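You operate a simulated robot arm through the tools that you are given. There is no shell and no other tool. Be economical: measure what you need, move in short steps, check, and stop when the job is done.

You run a simulated robot arm. Do the job below in one go: nothing can be reset, and whatever is moved stays where it is left.

JOB
Roll the red felt board flat in the cart's felt roller.
Fine: arm down, wind the sled through and back, arm up again; the board stays on the sled; leave the other boards.

The check looks at the end state, three seconds after you hand in, the way a careful person would. Anything else that was tipped, shoved, dropped, spilled or broken makes it a failure.

ROBOT AND FRAMES
A 7-joint arm with a two-finger parallel gripper, fixed in place. Base frame: the origin is at the foot of the arm, x ahead of it, y to its left, z up; the work surface is at about z = 0.62. Readings come in m, rad, newtons and seconds.
With the tool pointing down near the work surface it reaches from about 0.12 to 0.64 m from the base axis. Its first joint turns from -1.152 to 1.152 rad. Payload 2.4 kg.
The tool frame sits at the grasp point between the pads (the TCP): z along the fingers, y along the line on which they close. The tips reach 0.03 m beyond it. The gripper opens to 0.094 m. The fingers are 0.028 m wide and 0.01 m thick; the gripper's body (0.05 by 0.096 m) begins 0.055 m behind the TCP.
Orientation is told as [roll, pitch, yaw] about the base's x, y, z axes, in that order, counted from this pose: with the fingers straight down and closing along the base's y, the tool's x points along the base's -x, its y along +y and its z along -z.

CONTROLS
- The arm moves only by the tool servo_tool. Its arguments are lists of equal length, an entry for each row: "jaw": the closure, from 0 (fully open) to 1 (shut); "linear": the shift along the tool's x, y, z in m, a list of three; "rot": the turn, a rotation vector about the tool's x, y, z in rad, a list of three. In form: {"jaw": [jaw, ...], "linear": [[x, y, z], ...], "rot": [[wx, wy, wz], ...]}. A call has 1 to 20 rows; each row is the pose to reach, as a shift and turn from the pose commanded when the call began, along the tool's axes at that moment. Each row takes 0.2 s and may step no farther than 0.05 m and 0.15 rad from the row before; otherwise, or with a gripper value out of range, the whole call is refused. A pose out of reach is approached as far as the arm can. The call stops where the force on the tool passes 40 N (or 10 N more than at its start, if that is more) or the arm is blocked; 0.2 s more then pass. The fingers move at their own pace (about 0.153 m/s each) and stop on an object; they squeeze with about 38 N. The grip force told is the motor's: it shows also when the fingers shut on nothing. Time passes only in rows, and 0.2 s behind the last, so rows that repeat a pose let the fingers close. The reply holds the time, the measured pose of the TCP, the force on the tool along the base axes, the opening and the grip force, in the units named above and with some noise, with the torque about the TCP (base axes, N m) and any sound that the robot's microphone picked up, and new pictures: "pictures" is both (left out), scene, wrist or none.
- Cameras (640 x 400 px; columns grow to the right, rows downward): "scene" is fixed at [0.038, 0.4766, 1.4411]; the picture's right is [-0.74, -0.68, 0.00], its down [-0.41, 0.44, -0.80] and it looks along [0.54, -0.59, -0.60] (base axes); focal length 326 px, centre (320, 200). "wrist" rides on the gripper at [0.076, 0.014, -0.102] in the tool frame; the picture's right is [-0.18, 0.98, 0.00], its down [-0.75, -0.14, -0.64] and it looks along [-0.63, -0.12, 0.77] (tool axes); focal length 243 px, centre (320, 200). There is no depth. A picture from a camera that has moved, and an enlarged one, comes with that camera's place and axes in the base frame and with its lens.
- zoom(camera, box): a new picture of the part [left, top, right, bottom] of that camera's present view, enlarged. It takes no simulated time.
- finish_job(): hands the job in; it is judged then, once.

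Go step by step. Nothing tells you positions but the pictures and the camera data: compare them with the known pose of the tool, close in by small moves and look again before you grip or let go. The budget is 120 turns and 200 pictures, counting those below and the enlarged ones. Unless the task says otherwise, let go and move clear before handing in, and close with one line.

The tools are called after ">>>" as a command line: name --argument value ..., lists and objects as JSON in quotes. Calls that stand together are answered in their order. servo_tool: Moves the arm, as the interface text tells. Its arguments: {"type":"object","properties":{"jaw":{"type":"array","items":{"type":"number"}},"linear":{"type":"array","items":{"type":"array","items":{"type":"number"}}},"rot":{"type":"array","items":{"type":"array","items":{"type":"number"}}},"pictures":{"type":"string","enum":["both","scene","wrist","none"]}},"required":["jaw","linear","rot"]} The other tools are called the same way: zoom (camera, box) takes an enlarged picture of a part of a camera's view; finish_job () hands the job in.

At the start:

```text
t: 0.0
tcp_pos: [0.4299, -0.1722, 0.9796]
tcp_rot: [0.0, -0.002, -0.002]
contact_force: [-0.3, 0.0, -0.8]
moment: [-0.01, -0.02, 0.02]
grip_width: 0.0941
finger_force: 0.1
```

scene: 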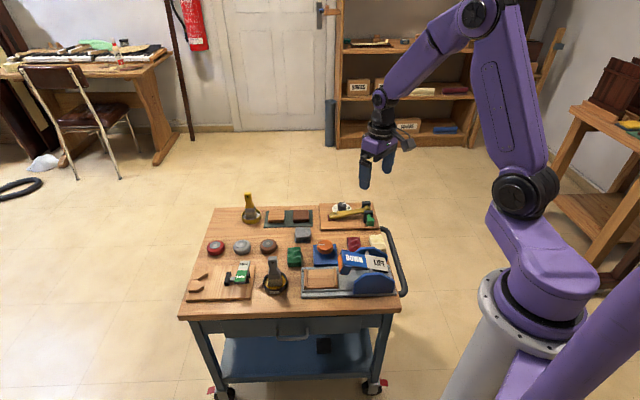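
wrist: 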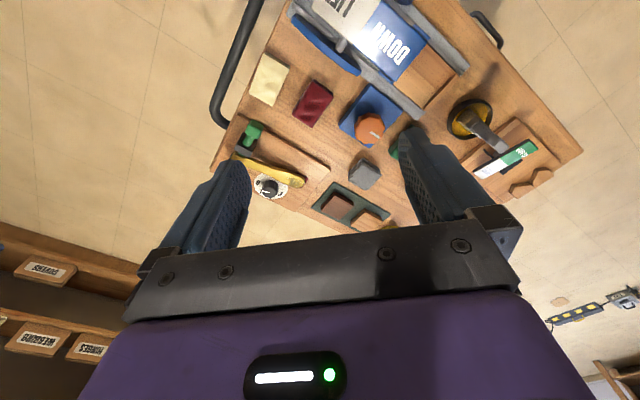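

I see the cart with many items; the roller seems to be the blue device with DOWN/LIFT labels, with a sled. I'll zoom in to learn the layout.

>>> zoom --camera "scene" --box '[280, 195, 420, 305]'

>>> zoom --camera "scene" --box '[170, 185, 330, 305]'

>>> zoom --camera "wrist" --box '[210, 0, 590, 230]'

```text
3.64 times, centred on (350, 250) of scene
camera zoom: at [0.038, 0.4766, 1.4411], right [-0.74, -0.68, 0.0], down [-0.41, 0.44, -0.8], along [0.54, -0.59, -0.6], focal length 1186 px, centre (211, 18)
```

zoom: 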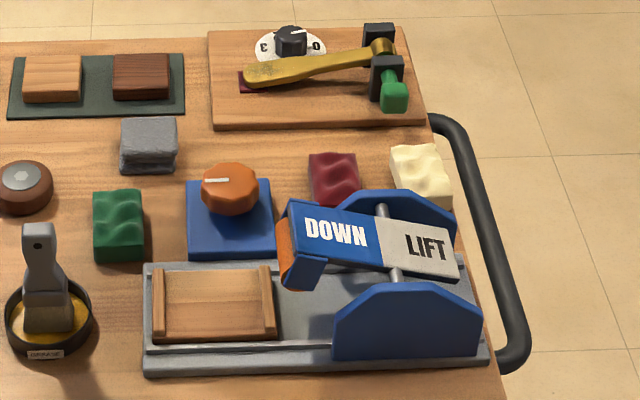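

```text
3.33 times, centred on (250, 245) of scene
camera zoom: at [0.038, 0.4766, 1.4411], right [-0.74, -0.68, 0.0], down [-0.41, 0.44, -0.8], along [0.54, -0.59, -0.6], focal length 1088 px, centre (553, 50)
```

zoom: 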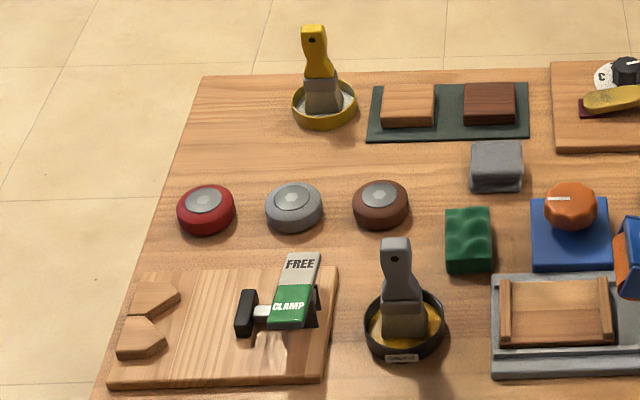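

```text
1.68 times, centred on (400, 115) of wrist
camera zoom: at [0.355, -0.158, 1.083], right [0.18, 0.98, 0.0], down [0.75, -0.14, 0.64], along [0.63, -0.12, -0.77], focal length 409 px, centre (185, 343)
```

zoom: 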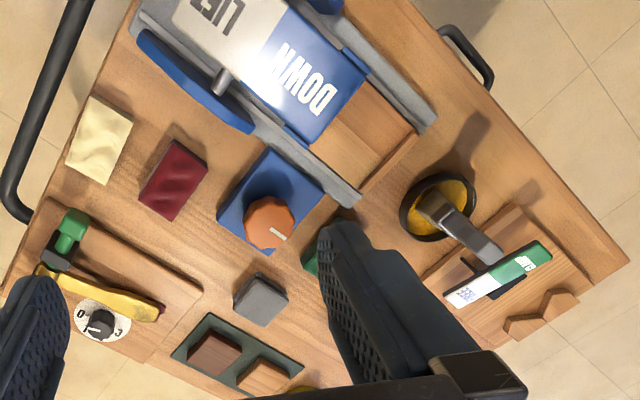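

The red board is near (0.494, -0.199), the sled near (0.48, -0.01) and the knob near (0.545, -0.105). The roller axis runs at about 45°. I'll move above the red board with the jaw turned to match and look closer.

>>> servo_tool --jaw '[0, 0, 0, 0, 0, 0, 0]' --linear '[[-0.01, -0.005, 0.025], [-0.02, -0.01, 0.05], [-0.03, -0.014, 0.075], [-0.04, -0.018, 0.1], [-0.052, -0.022, 0.125], [-0.065, -0.027, 0.15], [-0.065, -0.027, 0.15]]' --rot '[[0, 0, 0.13], [0, 0, 0.26], [0, 0, 0.39], [0, 0, 0.52], [0, 0, 0.65], [0, 0, 0.75], [0, 0, 0.75]]'

```text
t: 1.6
tcp_pos: [0.4948, -0.1966, 0.8302]
tcp_rot: [0.0, -0.001, -0.749]
contact_force: [0.4, -0.5, 0.2]
moment: [0.02, 0.03, -0.02]
grip_width: 0.0941
finger_force: 0.0
camera wrist: at [0.4501, -0.1365, 0.9326], right [0.81, 0.59, 0.0], down [0.45, -0.62, 0.64], along [0.38, -0.52, -0.77], focal length 243 px, centre (320, 200)
```

scene: 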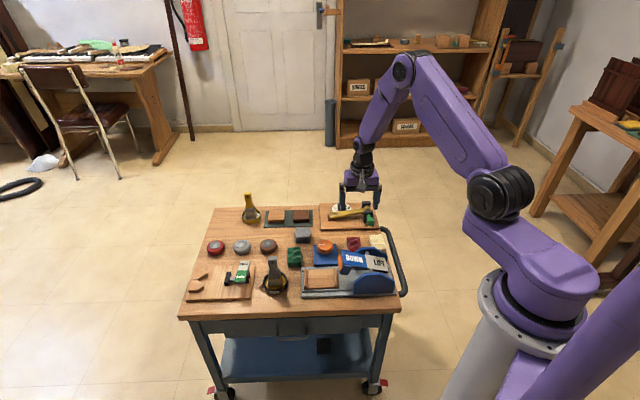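
wrist: 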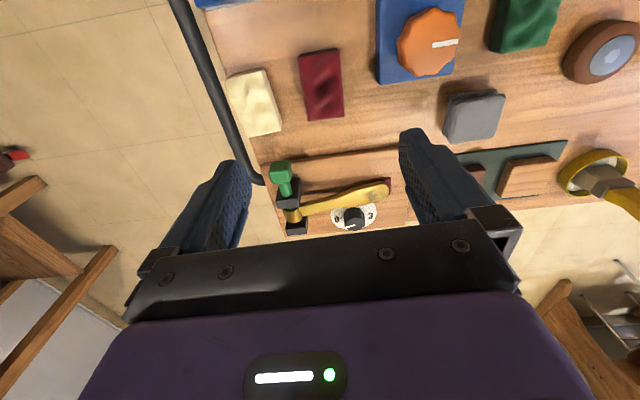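

The gripper sits over the red board. I'll zoom in for thickness and the roller details.

>>> zoom --camera "scene" --box '[325, 220, 395, 264]'

>>> zoom --camera "wrist" --box '[220, 0, 480, 160]'

>>> zoom --camera "scene" --box '[295, 240, 405, 305]'

```text
9.09 times, centred on (360, 242) of scene
camera zoom: at [0.038, 0.4766, 1.4411], right [-0.74, -0.68, 0.0], down [-0.41, 0.44, -0.8], along [0.54, -0.59, -0.6], focal length 2966 px, centre (-44, -182)
```

zoom: 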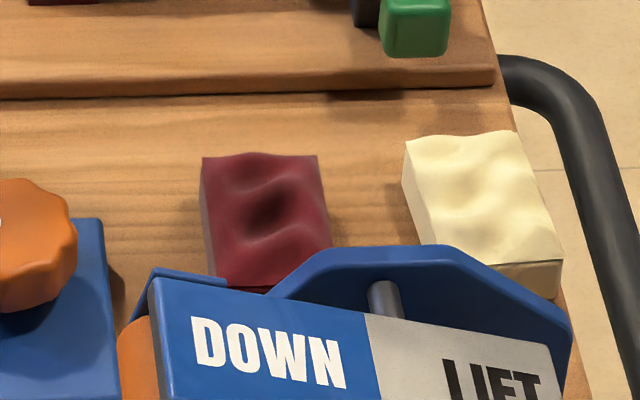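

```text
2.46 times, centred on (350, 80) of wrist
camera zoom: at [0.4501, -0.1365, 0.9326], right [0.81, 0.59, 0.0], down [0.45, -0.62, 0.64], along [0.38, -0.52, -0.77], focal length 597 px, centre (246, 495)
```

zoom: 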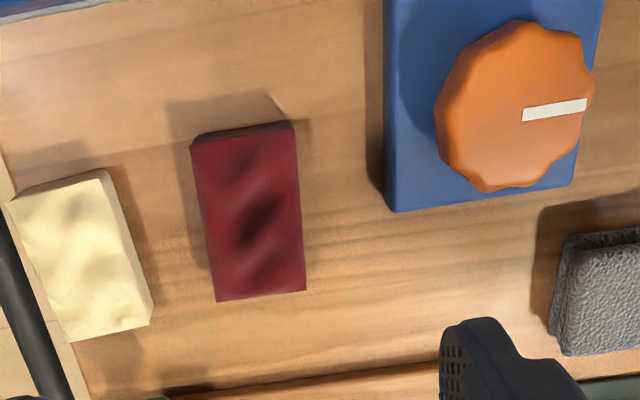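

```text
5.82 times, centred on (350, 272) of scene
camera zoom: at [0.038, 0.4766, 1.4411], right [-0.74, -0.68, 0.0], down [-0.41, 0.44, -0.8], along [0.54, -0.59, -0.6], focal length 1898 px, centre (146, -222)
```

zoom: 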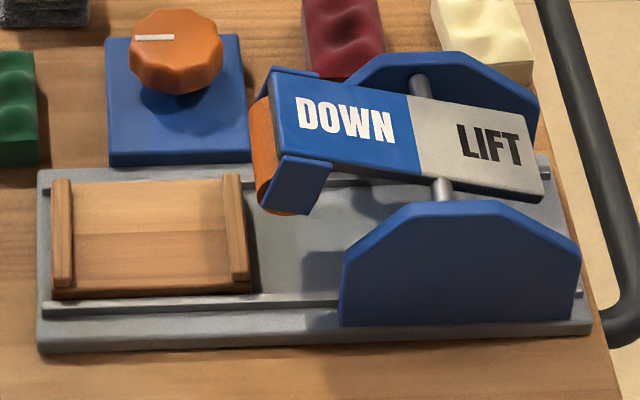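

The board is about 0.043 wide and 0.017 thick. I'll narrow the jaw a little to clear the cream board, then go down.

>>> servo_tool --jaw '[0.3, 0.3, 0.3, 0.3, 0.3, 0.3]' --linear '[[0, 0.001, 0.03], [0, 0.001, 0.06], [0, 0.001, 0.09], [0, 0.001, 0.115], [0, 0.001, 0.13], [0, 0.001, 0.13]]' --rot '[[0, 0, 0.02], [0, 0, 0.05], [0, 0, 0.05], [0, 0, 0.05], [0, 0, 0.05], [0, 0, 0.05]]'

>>> zoom --camera "scene" --box '[295, 180, 405, 270]'

```text
t: 3.0
tcp_pos: [0.4972, -0.1973, 0.6995]
tcp_rot: [-0.001, 0.0, -0.798]
contact_force: [-0.5, 1.1, 0.1]
moment: [0.0, 0.02, -0.02]
grip_width: 0.0657
finger_force: 0.0
camera wrist: at [0.4548, -0.1332, 0.803], right [0.83, 0.55, 0.0], down [0.42, -0.64, 0.64], along [0.36, -0.54, -0.77], focal length 243 px, centre (320, 200)
```

scene: 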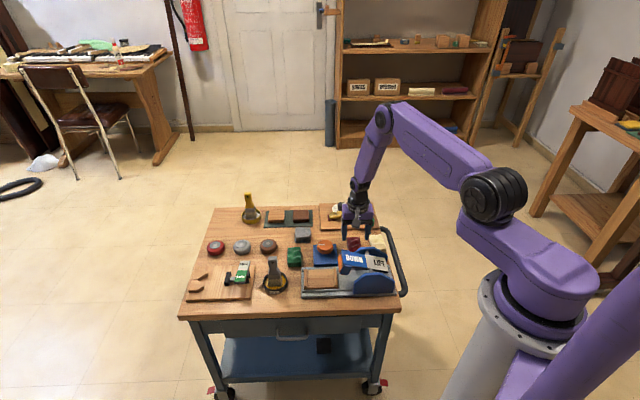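
wrist: 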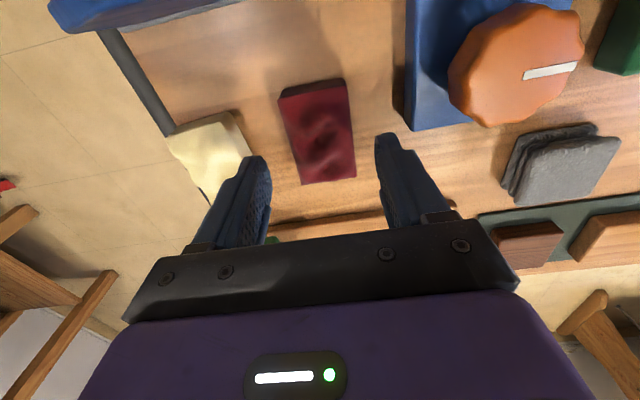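

```text
4.44 times, centred on (350, 225) of scene
camera zoom: at [0.038, 0.4766, 1.4411], right [-0.74, -0.68, 0.0], down [-0.41, 0.44, -0.8], along [0.54, -0.59, -0.6], focal length 1450 px, centre (187, 89)
```

zoom: 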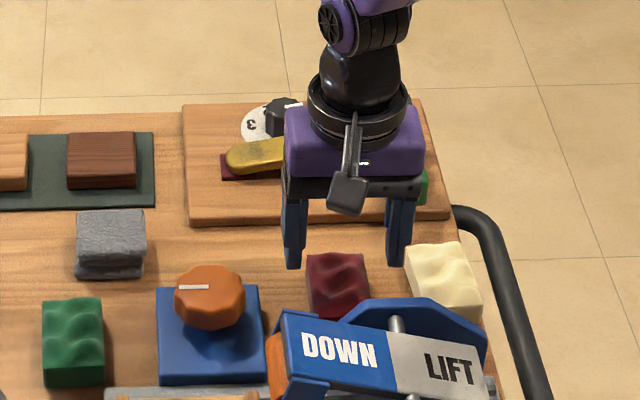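

Centred on the red board with about 1 cm to spare beside the cream one. Descending and gripping.

>>> servo_tool --jaw '[0.3, 0.3, 0.3, 0.4, 0.6, 0.7, 0.7]' --linear '[[0, 0, 0.02], [0, 0, 0.035], [0, 0, 0.045], [0, 0, 0.045], [0, 0, 0.045], [0, 0, 0.045], [0, 0, 0.045]]' --rot '[[0, 0, 0], [0, 0, 0], [0, 0, 0], [0, 0, 0], [0, 0, 0], [0, 0, 0], [0, 0, 0]]'

>>> zoom --camera "scene" --box '[295, 200, 405, 290]'

```text
t: 4.6
tcp_pos: [0.4974, -0.1973, 0.6538]
tcp_rot: [0.0, 0.0, -0.798]
contact_force: [0.5, -0.1, 0.4]
moment: [-0.02, 0.01, 0.0]
grip_width: 0.0444
finger_force: 37.7
camera wrist: at [0.4552, -0.134, 0.7583], right [0.83, 0.55, 0.0], down [0.42, -0.64, 0.64], along [0.35, -0.53, -0.77], focal length 243 px, centre (320, 200)
```

scene: 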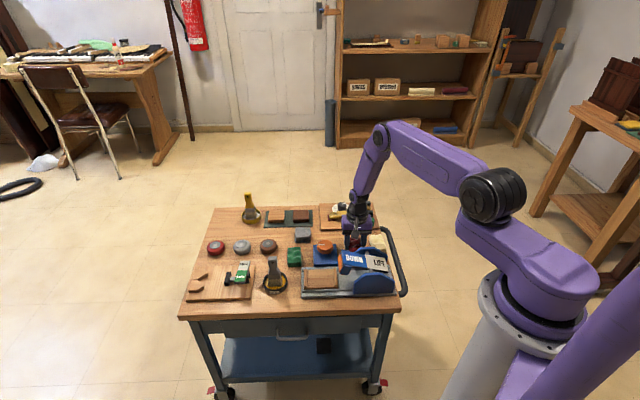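
wrist: 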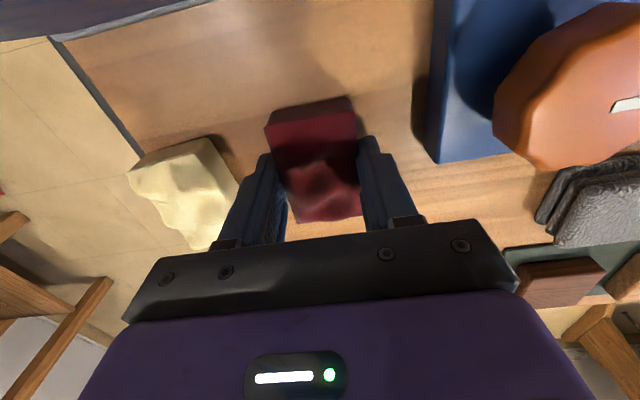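

```text
4.44 times, centred on (350, 245) of scene
camera zoom: at [0.038, 0.4766, 1.4411], right [-0.74, -0.68, 0.0], down [-0.41, 0.44, -0.8], along [0.54, -0.59, -0.6], focal length 1450 px, centre (187, 0)
```

zoom: 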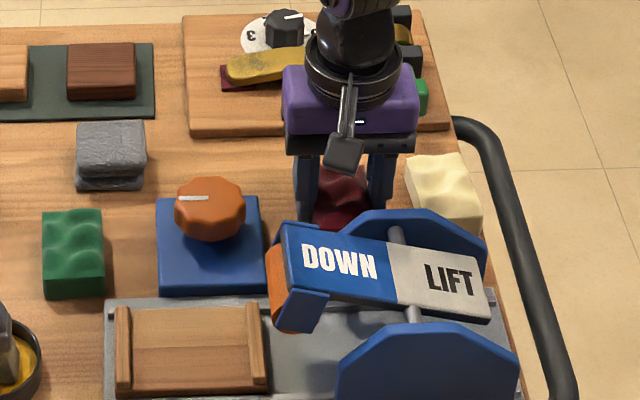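

Gripped (44 mm). Lifting straight up, then across to above the sled at about (0.483, -0.016).

>>> servo_tool --jaw '[0.7, 0.7, 0.7, 0.7, 0.7, 0.7, 0.7, 0.7, 0.7, 0.7, 0.7]' --linear '[[0, 0, -0.03], [0, 0, -0.07], [0, 0, -0.11], [0, 0, -0.13], [0.023, 0.02, -0.13], [0.046, 0.04, -0.13], [0.07, 0.06, -0.13], [0.093, 0.08, -0.13], [0.116, 0.1, -0.13], [0.14, 0.116, -0.13], [0.14, 0.116, -0.13]]' --rot '[[0, 0, 0], [0, 0, 0], [0, 0, 0], [0, 0, 0], [0, 0, 0], [0, 0, 0], [0, 0, 0], [0, 0, 0], [0, 0, 0], [0, 0, 0], [0, 0, 0]]'

>>> zoom --camera "scene" --box '[270, 210, 410, 310]'

```text
t: 7.0
tcp_pos: [0.4827, -0.018, 0.7843]
tcp_rot: [-0.001, 0.0, -0.799]
contact_force: [-0.4, 0.4, 0.3]
moment: [0.0, 0.0, 0.0]
grip_width: 0.0283
finger_force: 0.1
camera wrist: at [0.4403, 0.047, 0.8871], right [0.83, 0.55, 0.0], down [0.42, -0.64, 0.64], along [0.35, -0.54, -0.77], focal length 243 px, centre (320, 200)
```

scene: 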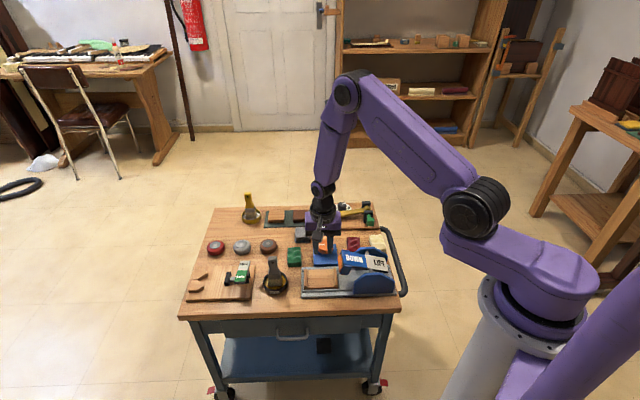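
wrist: 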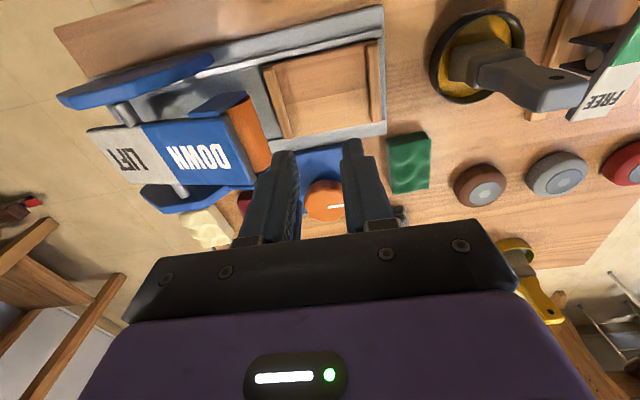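

```text
4.00 times, centred on (340, 260) of scene
camera zoom: at [0.038, 0.4766, 1.4411], right [-0.74, -0.68, 0.0], down [-0.41, 0.44, -0.8], along [0.54, -0.59, -0.6], focal length 1305 px, centre (240, -40)
```

zoom: 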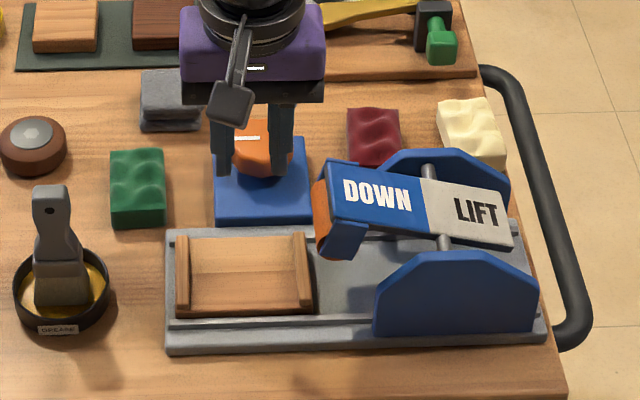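

The grip slipped; the board stayed behind near its place. I'll go back over it and look before gripping lower and harder.

>>> servo_tool --jaw '[0.6, 0.4, 0.3, 0.3, 0.3, 0.3, 0.3]' --linear '[[-0.023, -0.02, 0], [-0.046, -0.04, 0], [-0.07, -0.06, 0], [-0.093, -0.08, 0], [-0.116, -0.1, 0], [-0.14, -0.116, 0.04], [-0.14, -0.116, 0.07]]' --rot '[[0, 0, 0], [0, 0, 0], [0, 0, 0], [0, 0, 0], [0, 0, 0], [0, 0, 0], [0, 0, 0]]' --pictures "wrist"

>>> zoom --camera "scene" --box '[325, 210, 395, 254]'

```text
t: 8.6
tcp_pos: [0.4962, -0.1989, 0.7119]
tcp_rot: [-0.001, 0.0, -0.798]
contact_force: [-0.4, 0.1, 0.8]
moment: [0.01, -0.01, 0.0]
grip_width: 0.0659
finger_force: 0.1
camera wrist: at [0.4537, -0.1337, 0.8167], right [0.83, 0.55, 0.0], down [0.42, -0.64, 0.64], along [0.36, -0.53, -0.77], focal length 243 px, centre (320, 200)
```

wrist: 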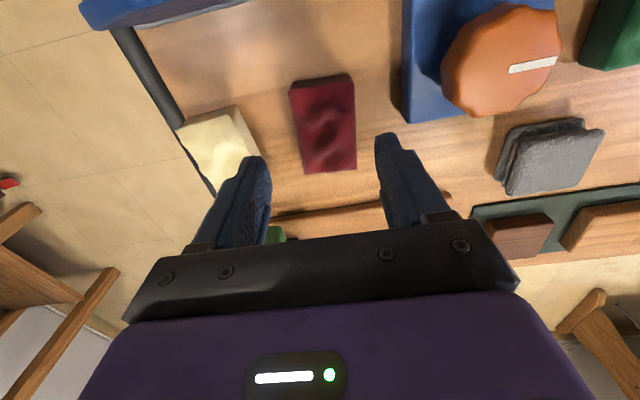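

```text
9.09 times, centred on (360, 232) of scene
camera zoom: at [0.038, 0.4766, 1.4411], right [-0.74, -0.68, 0.0], down [-0.41, 0.44, -0.8], along [0.54, -0.59, -0.6], focal length 2966 px, centre (-44, -91)
```

zoom: 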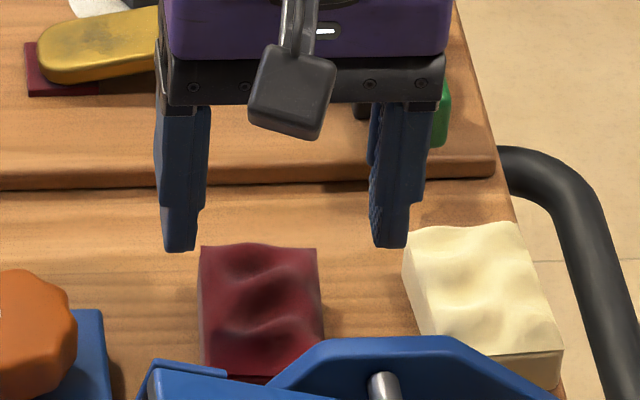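

The board is still flat, shifted a few mm and turned about 5°. I'll realign, go slightly lower, and close fully before lifting a little.

>>> servo_tool --jaw '[0.3, 0.3, 0.3, 0.3, 0.5, 0.8, 1, 1, 1, 1]' --linear '[[0.0035, 0.0045, 0.02], [0.0035, 0.0045, 0.04], [0.0035, 0.0045, 0.055], [0.0035, 0.0045, 0.0625], [0.0035, 0.0045, 0.0625], [0.0035, 0.0045, 0.0625], [0.0035, 0.0045, 0.0625], [0.0035, 0.0045, 0.0625], [0.0035, 0.0045, 0.0625], [0.0035, 0.0045, 0.0625]]' --rot '[[0, 0, 0.08], [0, 0, 0.08], [0, 0, 0.08], [0, 0, 0.08], [0, 0, 0.08], [0, 0, 0.08], [0, 0, 0.08], [0, 0, 0.08], [0, 0, 0.08], [0, 0, 0.08]]' --pictures "wrist"

>>> zoom --camera "scene" --box '[325, 215, 395, 259]'

```text
t: 10.8
tcp_pos: [0.4961, -0.1912, 0.6513]
tcp_rot: [-0.001, 0.0, -0.88]
contact_force: [-0.2, 0.0, 0.2]
moment: [-0.01, 0.02, 0.01]
grip_width: 0.0447
finger_force: 38.2
camera wrist: at [0.46, -0.1246, 0.7548], right [0.87, 0.48, 0.0], down [0.37, -0.67, 0.64], along [0.31, -0.56, -0.77], focal length 243 px, centre (320, 200)
```

wrist: 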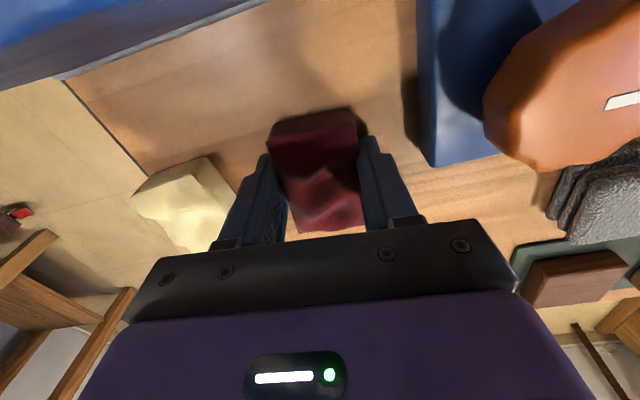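

```text
9.09 times, centred on (360, 237) of scene
camera zoom: at [0.038, 0.4766, 1.4411], right [-0.74, -0.68, 0.0], down [-0.41, 0.44, -0.8], along [0.54, -0.59, -0.6], focal length 2966 px, centre (-44, -136)
```

zoom: 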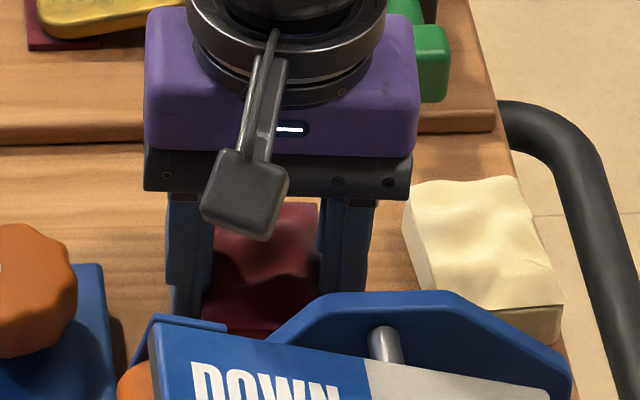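

Closed at 44.7 mm with full force. I'll lift slowly a short way and check that the board follows.

>>> servo_tool --jaw '[1, 1, 1, 1]' --linear '[[0, 0, -0.005], [0, 0, -0.01], [0, 0, -0.02], [0, 0, -0.03]]' --rot '[[0, 0, 0], [0, 0, 0], [0, 0, 0], [0, 0, 0]]' --pictures "wrist"

>>> zoom --camera "scene" --box '[325, 215, 395, 259]'

```text
t: 11.8
tcp_pos: [0.4972, -0.1922, 0.6835]
tcp_rot: [-0.001, 0.0, -0.879]
contact_force: [0.3, -0.8, -1.0]
moment: [-0.02, -0.01, 0.0]
grip_width: 0.0446
finger_force: 38.2
camera wrist: at [0.4598, -0.1248, 0.7865], right [0.87, 0.48, 0.0], down [0.37, -0.67, 0.64], along [0.31, -0.56, -0.77], focal length 243 px, centre (320, 200)
```

wrist: 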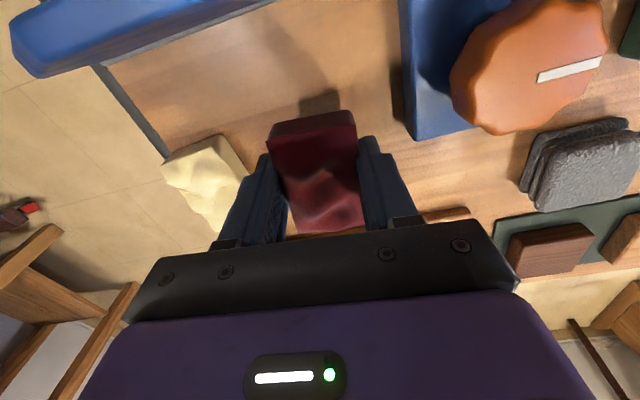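

```text
9.09 times, centred on (360, 237) of scene
camera zoom: at [0.038, 0.4766, 1.4411], right [-0.74, -0.68, 0.0], down [-0.41, 0.44, -0.8], along [0.54, -0.59, -0.6], focal length 2966 px, centre (-44, -136)
```

zoom: 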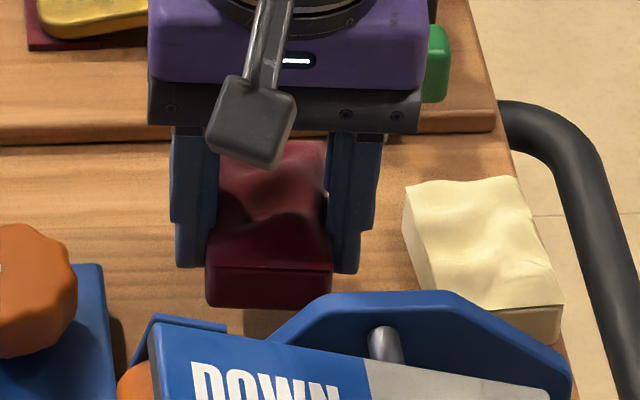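

The board is held now. Lifting gently and carrying it over the sled, squaring to the sled on the way.

>>> servo_tool --jaw '[1, 1, 1, 1, 1, 1, 1, 1, 1, 1, 1, 1, 1, 1, 1, 1]' --linear '[[0, 0, -0.015], [0, 0, -0.03], [0, 0, -0.045], [0, 0, -0.06], [0, 0, -0.075], [0, 0, -0.085], [0.01, 0.007, -0.09], [0.03, 0.021, -0.09], [0.05, 0.035, -0.09], [0.07, 0.049, -0.09], [0.09, 0.063, -0.09], [0.11, 0.077, -0.09], [0.13, 0.09, -0.09], [0.142, 0.099, -0.09], [0.148, 0.103, -0.09], [0.148, 0.103, -0.09]]' --rot '[[0, 0, 0], [0, 0, 0], [0, 0, 0], [0, 0, 0], [0, 0, 0], [0, 0, 0], [0, 0, -0.01], [0, 0, -0.02], [0, 0, -0.03], [0, 0, -0.04], [0, 0, -0.05], [0, 0, -0.06], [0, 0, -0.07], [0, 0, -0.08], [0, 0, -0.095], [0, 0, -0.095]]'

>>> zoom --camera "scene" --box '[280, 205, 420, 305]'

```text
t: 15.2
tcp_pos: [0.4813, -0.012, 0.7723]
tcp_rot: [0.001, -0.001, -0.784]
contact_force: [0.0, 0.0, 0.0]
moment: [-0.01, 0.02, 0.01]
grip_width: 0.0445
finger_force: 38.3
camera wrist: at [0.4387, 0.0508, 0.8756], right [0.82, 0.57, 0.0], down [0.43, -0.63, 0.64], along [0.36, -0.53, -0.77], focal length 243 px, centre (320, 200)
```

scene: 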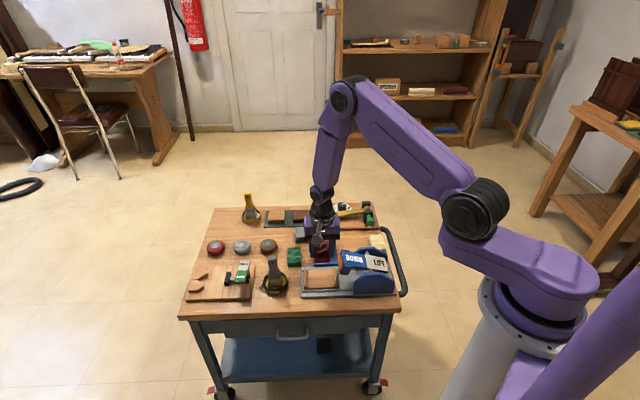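
wrist: 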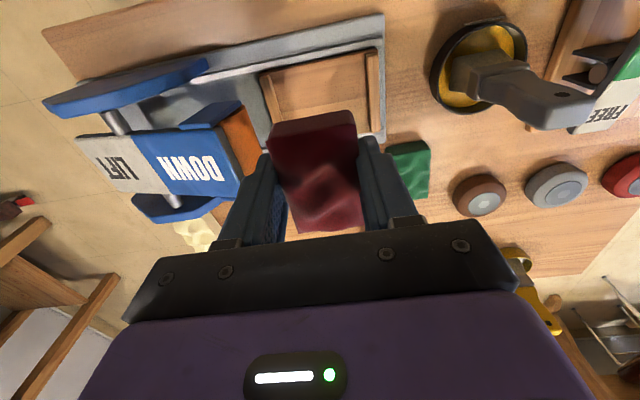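

```text
4.00 times, centred on (350, 255) of scene
camera zoom: at [0.038, 0.4766, 1.4411], right [-0.74, -0.68, 0.0], down [-0.41, 0.44, -0.8], along [0.54, -0.59, -0.6], focal length 1305 px, centre (200, -20)
```

zoom: 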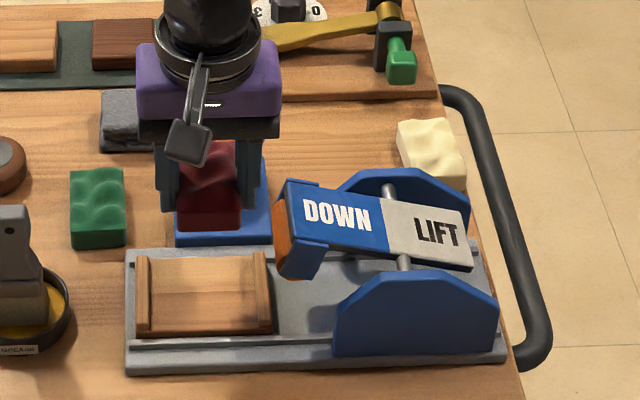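

The board is held; its centre sits about 13 mm beyond the TCP on the far side, so I'll shift to compensate and descend to just above the sled for a check.

>>> servo_tool --jaw '[1, 1, 1, 1, 1, 1]' --linear '[[0.007, 0.001, 0], [0.013, 0.002, 0.01], [0.013, 0.002, 0.03], [0.013, 0.002, 0.05], [0.013, 0.002, 0.065], [0.013, 0.002, 0.065]]' --rot '[[0, 0, 0], [0, 0, 0], [0, 0, 0], [0, 0, 0], [0, 0, 0], [0, 0, 0]]'

>>> zoom --camera "scene" --box '[290, 225, 380, 300]'

>>> zoom --camera "wrist" --box '[160, 0, 480, 200]'

```text
t: 16.6
tcp_pos: [0.4737, -0.002, 0.705]
tcp_rot: [0.001, -0.001, -0.784]
contact_force: [0.7, -0.5, 0.1]
moment: [0.0, -0.02, 0.02]
grip_width: 0.045
finger_force: 38.4
camera wrist: at [0.4307, 0.0624, 0.8095], right [0.82, 0.57, 0.0], down [0.43, -0.63, 0.64], along [0.36, -0.53, -0.77], focal length 243 px, centre (320, 200)
```

scene: 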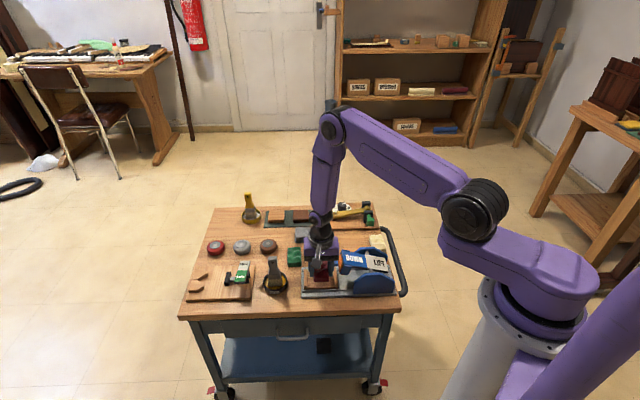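
wrist: 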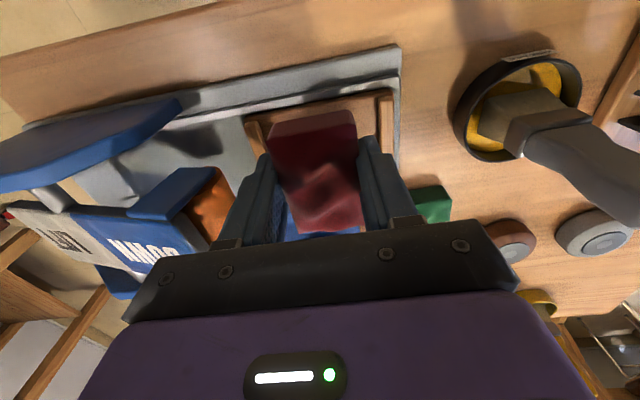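

```text
5.33 times, centred on (335, 262) of scene
camera zoom: at [0.038, 0.4766, 1.4411], right [-0.74, -0.68, 0.0], down [-0.41, 0.44, -0.8], along [0.54, -0.59, -0.6], focal length 1740 px, centre (240, -133)
```

zoom: 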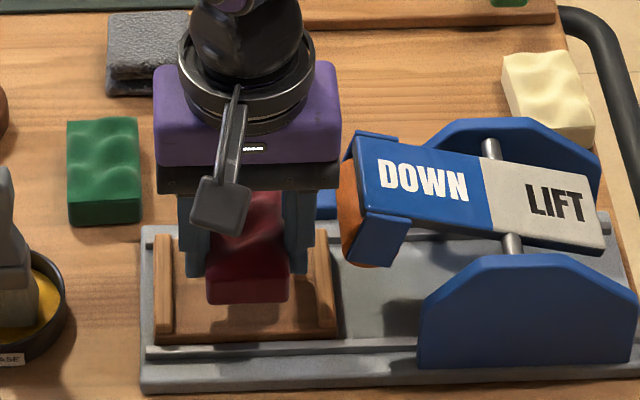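

```text
2.00 times, centred on (320, 100) of wrist
camera zoom: at [0.4307, 0.0624, 0.8095], right [0.82, 0.57, 0.0], down [0.43, -0.63, 0.64], along [0.36, -0.53, -0.77], focal length 485 px, centre (320, 400)
```

zoom: 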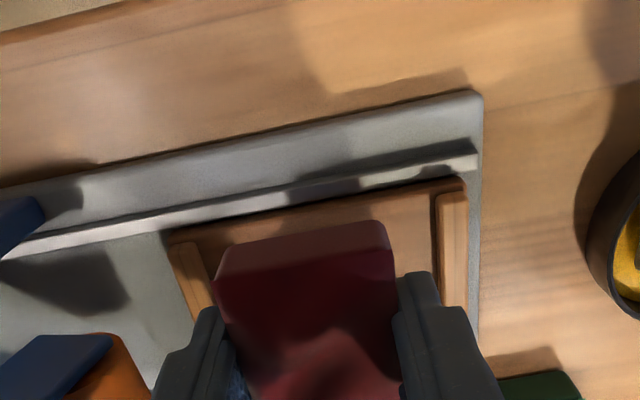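

The board is centred between the battens but 5 mm too near me across; I'll correct that and lower to just above the plate.

>>> servo_tool --jaw '[1, 1, 1, 1, 1]' --linear '[[-0.005, 0.0015, 0.005], [-0.005, 0.0015, 0.015], [-0.005, 0.0015, 0.022], [-0.005, 0.0015, 0.027], [-0.005, 0.0015, 0.027]]' --rot '[[0, 0, 0], [0, 0, 0], [0, 0, 0], [0, 0, 0], [0, 0, 0]]' --pictures "wrist"

>>> zoom --camera "scene" --box '[290, 225, 380, 300]'

```text
t: 17.8
tcp_pos: [0.4795, -0.0029, 0.6802]
tcp_rot: [0.0, -0.001, -0.786]
contact_force: [-0.5, 0.1, -0.2]
moment: [-0.01, 0.02, 0.02]
grip_width: 0.0444
finger_force: 38.3
camera wrist: at [0.4361, 0.0598, 0.7828], right [0.82, 0.57, 0.0], down [0.43, -0.63, 0.64], along [0.36, -0.53, -0.77], focal length 243 px, centre (320, 200)
```

wrist: 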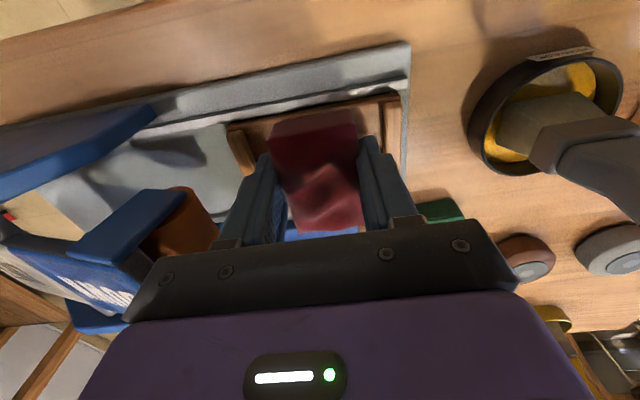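

```text
5.33 times, centred on (335, 262) of scene
camera zoom: at [0.038, 0.4766, 1.4411], right [-0.74, -0.68, 0.0], down [-0.41, 0.44, -0.8], along [0.54, -0.59, -0.6], focal length 1740 px, centre (240, -133)
```

zoom: 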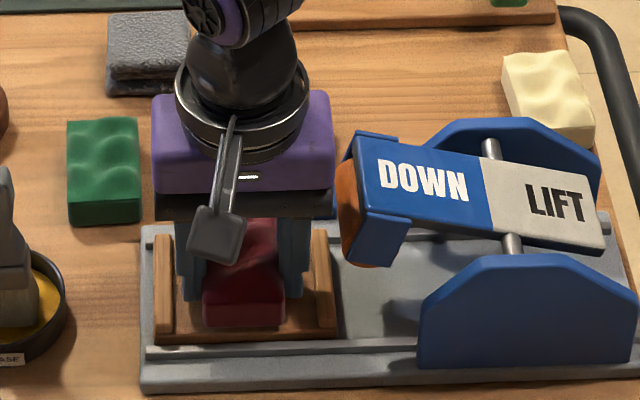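

Very close; a hair more clearance on the left side is needed. Lowering until the board touches.

>>> servo_tool --jaw '[1, 1, 1, 1]' --linear '[[0, -0.0015, 0.001], [0, -0.0015, 0.003], [0, -0.0015, 0.005], [0, -0.0015, 0.006]]' --rot '[[0, 0, 0], [0, 0, 0], [0, 0, 0], [0, 0, 0]]' --pictures "none"

>>> zoom --camera "scene" --box '[300, 240, 360, 290]'

```text
t: 18.8
tcp_pos: [0.4777, -0.0054, 0.6752]
tcp_rot: [0.001, -0.002, -0.786]
contact_force: [-4.9, -0.9, 15.7]
moment: [-0.13, 0.0, -0.03]
grip_width: 0.0448
finger_force: 38.0
```

```text
8.00 times, centred on (330, 265) of scene
camera zoom: at [0.0377, 0.4766, 1.4411], right [-0.74, -0.68, 0.0], down [-0.41, 0.44, -0.8], along [0.54, -0.59, -0.6], focal length 2610 px, centre (240, -320)
```

zoom: 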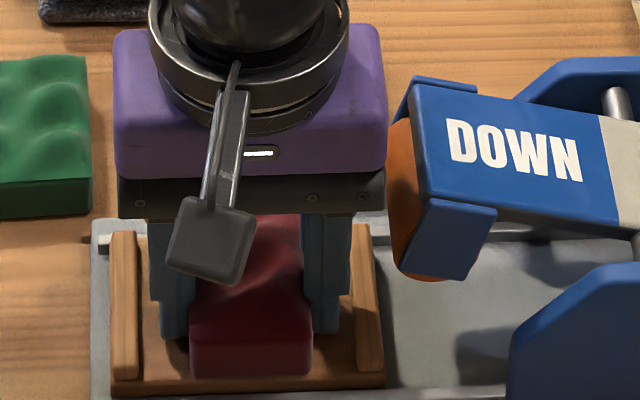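

Contact made, board seated between the battens. Opening slightly and rising straight up.

>>> servo_tool --jaw '[0.45, 0.45, 0.45, 0.45, 0.45, 0.45, 0.45]' --linear '[[0, 0, -0.002], [0, 0, -0.003], [0, 0, -0.003], [0, 0, -0.015], [0, 0, -0.04], [0, 0, -0.08], [0, 0, -0.11]]' --rot '[[0, 0, 0], [0, 0, 0], [0, 0, 0], [0, 0, 0], [0, 0, 0], [0, 0, 0], [0, 0, 0]]'

>>> zoom --camera "scene" --box '[290, 220, 400, 300]'

>>> zoom --camera "wrist" --box '[0, 0, 400, 220]'

```text
t: 20.4
tcp_pos: [0.479, -0.0077, 0.7857]
tcp_rot: [-0.001, -0.001, -0.786]
contact_force: [-0.3, -0.9, 0.5]
moment: [-0.03, -0.03, -0.01]
grip_width: 0.0515
finger_force: 0.1
camera wrist: at [0.4365, 0.0555, 0.8883], right [0.82, 0.57, 0.0], down [0.43, -0.63, 0.64], along [0.36, -0.53, -0.77], focal length 243 px, centre (320, 200)
```

scene: 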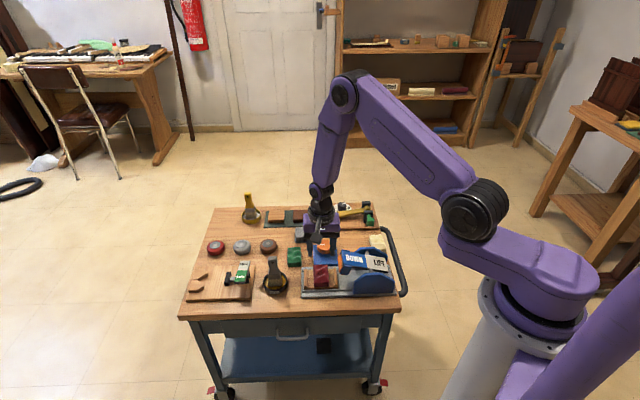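
wrist: 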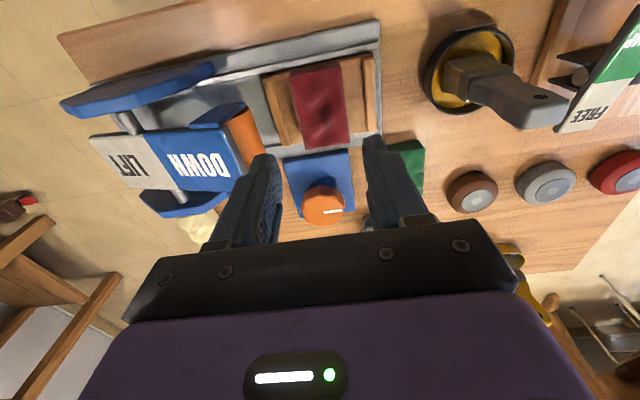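

```text
5.00 times, centred on (345, 260) of scene
camera zoom: at [0.038, 0.4766, 1.4411], right [-0.74, -0.68, 0.0], down [-0.41, 0.44, -0.8], along [0.54, -0.59, -0.6], focal length 1631 px, centre (195, -100)
```

zoom: 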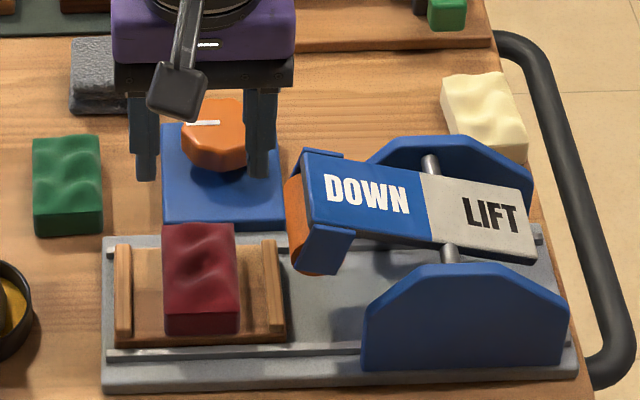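

```text
1.60 times, centred on (200, 110) of wrist
camera zoom: at [0.4365, 0.0555, 0.8883], right [0.82, 0.57, 0.0], down [0.43, -0.63, 0.64], along [0.36, -0.53, -0.77], focal length 388 px, centre (512, 344)
```

zoom: 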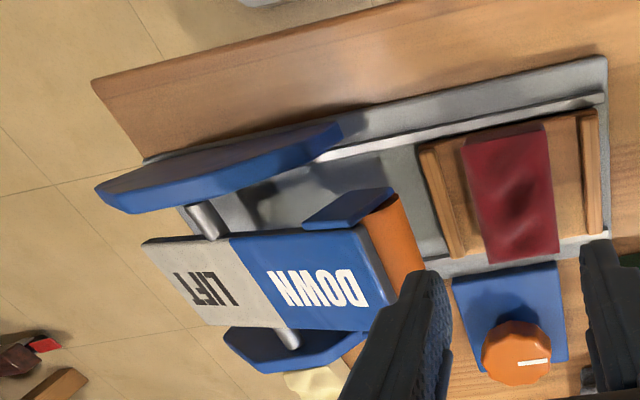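

The board sits well on the sled. Next I press the DOWN pad at about (0.42, -0.083, 0.715) with closed fingers; first I hover over it.

>>> servo_tool --jaw '[1, 1, 1, 1, 1]' --linear '[[-0.003, -0.025, -0.015], [-0.006, -0.05, -0.015], [-0.009, -0.075, -0.01], [-0.011, -0.094, -0.005], [-0.011, -0.094, 0]]' --rot '[[0, 0, 0], [0, 0, 0], [0, 0, 0], [0, 0, 0], [0, 0, 0]]' --pictures "wrist"

>>> zoom --camera "scene" --box '[290, 220, 400, 300]'

```text
t: 21.6
tcp_pos: [0.4178, -0.0803, 0.7856]
tcp_rot: [0.0, 0.0, -0.784]
contact_force: [-0.4, 0.3, 0.1]
moment: [-0.05, -0.02, 0.01]
grip_width: 0.0
finger_force: 33.6
camera wrist: at [0.3759, -0.0165, 0.8882], right [0.82, 0.57, 0.0], down [0.43, -0.63, 0.64], along [0.36, -0.53, -0.77], focal length 243 px, centre (320, 200)
```

wrist: 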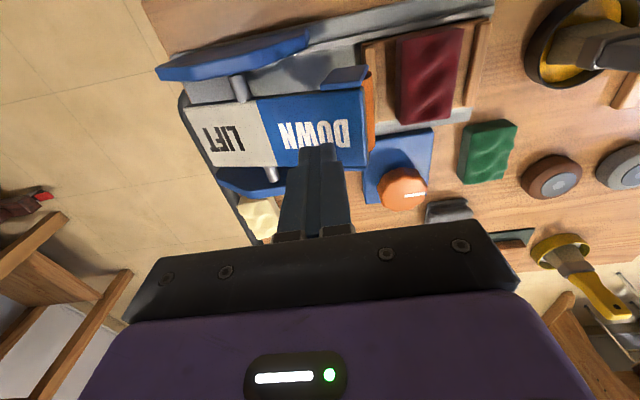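

```text
5.00 times, centred on (345, 260) of scene
camera zoom: at [0.038, 0.4766, 1.4411], right [-0.74, -0.68, 0.0], down [-0.41, 0.44, -0.8], along [0.54, -0.59, -0.6], focal length 1631 px, centre (195, -100)
```

zoom: 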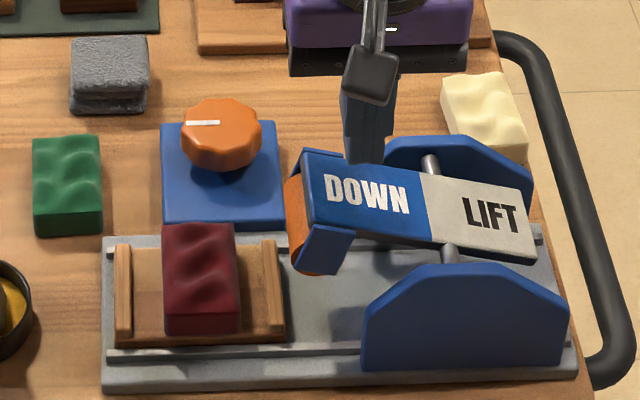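

Fingers are over the DOWN pad. Pressing down gradually.

>>> servo_tool --jaw '[1, 1, 1, 1, 1, 1, 1]' --linear '[[0, 0.006, 0.02], [0, 0.006, 0.03], [0, 0.006, 0.036], [0, 0.006, 0.042], [0, 0.006, 0.048], [0, 0.006, 0.054], [0, 0.006, 0.06]]' --rot '[[0, 0, 0], [0, 0, 0], [0, 0, 0], [0, 0, 0], [0, 0, 0], [0, 0, 0], [0, 0, 0]]' --pictures "none"

>>> zoom --camera "scene" --box '[290, 220, 400, 300]'

```text
t: 22.8
tcp_pos: [0.4238, -0.0754, 0.7417]
tcp_rot: [-0.002, 0.002, -0.784]
contact_force: [-4.6, -0.5, 15.8]
moment: [-0.15, -0.01, -0.08]
grip_width: 0.0
finger_force: 32.7
stopped in row 5: the force on the tool passed its limit at 63 N (the readings are from after the stop); the commanded pose is now the measured one
```

```text
5.00 times, centred on (345, 260) of scene
camera zoom: at [0.0377, 0.4767, 1.4411], right [-0.74, -0.68, 0.0], down [-0.41, 0.44, -0.8], along [0.54, -0.59, -0.6], focal length 1631 px, centre (195, -100)
```

zoom: 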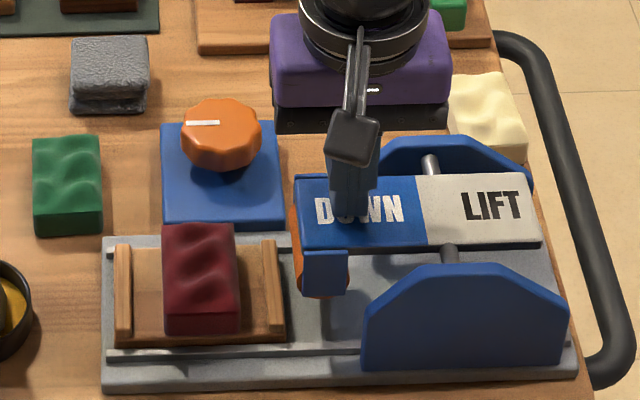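

The arm swung down to a firm stop. I'll back off and see whether it stays, then head to the knob.

>>> servo_tool --jaw '[1, 1, 1, 1, 1, 1]' --linear '[[0, 0, -0.01], [0, 0, -0.03], [0, 0, -0.06], [-0.015, 0.01, -0.06], [-0.045, 0.035, -0.06], [-0.05, 0.04, -0.06]]' --rot '[[0, 0, 0], [0, 0, 0], [0, 0, 0], [0, 0, 0], [0, 0, 0], [0, 0, 0]]' --pictures "wrist"

>>> zoom --camera "scene" --box '[290, 220, 400, 300]'

```text
t: 24.2
tcp_pos: [0.4876, -0.0829, 0.8002]
tcp_rot: [0.0, 0.002, -0.785]
contact_force: [-1.2, -0.3, -0.3]
moment: [-0.01, 0.03, -0.02]
grip_width: 0.0001
finger_force: 32.9
camera wrist: at [0.444, -0.0193, 0.9049], right [0.82, 0.57, 0.0], down [0.43, -0.63, 0.64], along [0.36, -0.53, -0.77], focal length 243 px, centre (320, 200)
```

wrist: 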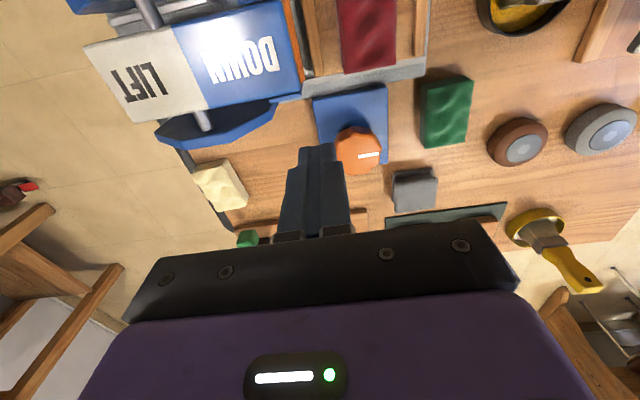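

```text
5.00 times, centred on (345, 260) of scene
camera zoom: at [0.038, 0.4766, 1.4411], right [-0.74, -0.68, 0.0], down [-0.41, 0.44, -0.8], along [0.54, -0.59, -0.6], focal length 1631 px, centre (195, -100)
```

zoom: 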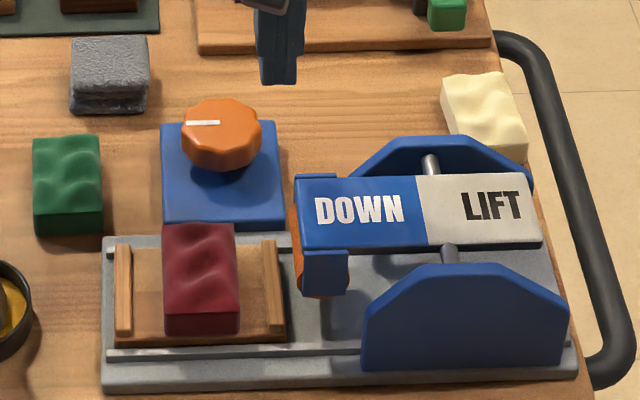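

The arm is latched down. Now the orange knob at about (0.543, -0.100), top about z 0.68; hovering over it with the jaw open.

>>> servo_tool --jaw '[0.6, 0.3, 0.2, 0.2, 0.2]' --linear '[[-0.017, 0.009, 0], [-0.034, 0.018, 0], [-0.051, 0.027, 0.02], [-0.051, 0.027, 0.05], [-0.051, 0.027, 0.07]]' --rot '[[0, 0, 0], [0, 0, 0], [0, 0, 0], [0, 0, 0], [0, 0, 0]]' --pictures "wrist"

>>> zoom --camera "scene" --box '[290, 200, 370, 260]'

```text
t: 25.4
tcp_pos: [0.5424, -0.099, 0.7324]
tcp_rot: [0.0, -0.001, -0.785]
contact_force: [0.5, -0.6, 0.6]
moment: [0.02, -0.01, 0.01]
grip_width: 0.0755
finger_force: 0.1
camera wrist: at [0.4996, -0.036, 0.835], right [0.82, 0.57, 0.0], down [0.43, -0.63, 0.64], along [0.36, -0.53, -0.77], focal length 243 px, centre (320, 200)
```

wrist: 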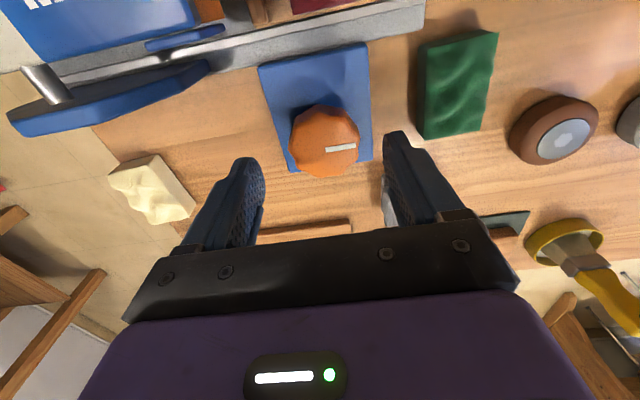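

```text
6.67 times, centred on (330, 230) of scene
camera zoom: at [0.038, 0.4766, 1.4411], right [-0.74, -0.68, 0.0], down [-0.41, 0.44, -0.8], along [0.54, -0.59, -0.6], focal length 2175 px, centre (253, 0)
```

zoom: 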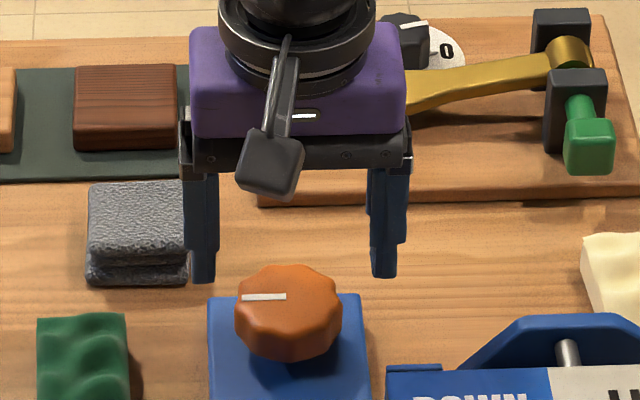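

Knob is within about 3 mm of the tool axis. Adjusting, descending around it, closing.

>>> servo_tool --jaw '[0.2, 0.2, 0.2, 0.2, 0.5, 0.8, 0.8, 0.8]' --linear '[[-0.003, 0.002, 0.02], [-0.003, 0.002, 0.04], [-0.003, 0.002, 0.052], [-0.003, 0.002, 0.06], [-0.003, 0.002, 0.06], [-0.003, 0.002, 0.06], [-0.003, 0.002, 0.06], [-0.003, 0.002, 0.06]]' --rot '[[0, 0, 0], [0, 0, 0], [0, 0, 0], [0, 0, 0], [0, 0, 0], [0, 0, 0], [0, 0, 0], [0, 0, 0]]' --pictures "wrist"

>>> zoom --camera "scene" --box '[290, 200, 370, 260]'

```text
t: 27.2
tcp_pos: [0.5458, -0.1002, 0.6728]
tcp_rot: [-0.002, 0.001, -0.784]
contact_force: [-1.3, -2.1, 8.3]
moment: [0.06, 0.22, 0.0]
grip_width: 0.0522
finger_force: 45.5
camera wrist: at [0.5028, -0.0367, 0.7754], right [0.82, 0.57, 0.0], down [0.43, -0.63, 0.64], along [0.36, -0.53, -0.77], focal length 243 px, centre (320, 200)
```

wrist: 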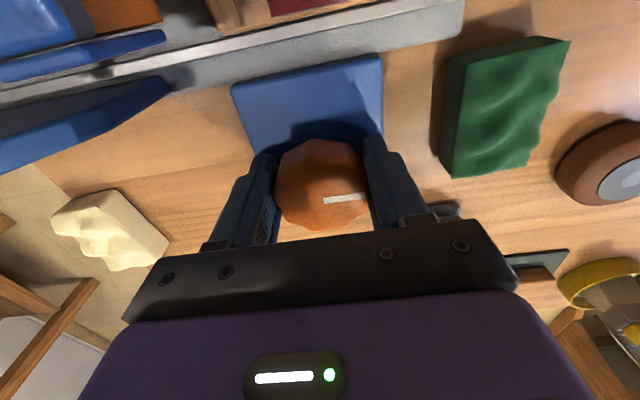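

```text
6.67 times, centred on (330, 230) of scene
camera zoom: at [0.0378, 0.4766, 1.4411], right [-0.74, -0.68, 0.0], down [-0.41, 0.44, -0.8], along [0.54, -0.59, -0.6], focal length 2175 px, centre (253, 0)
```

zoom: 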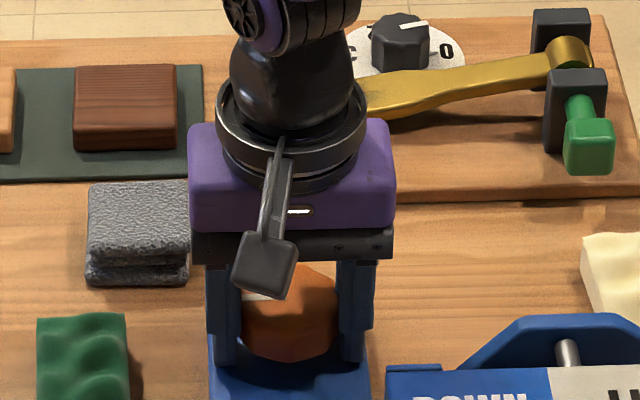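

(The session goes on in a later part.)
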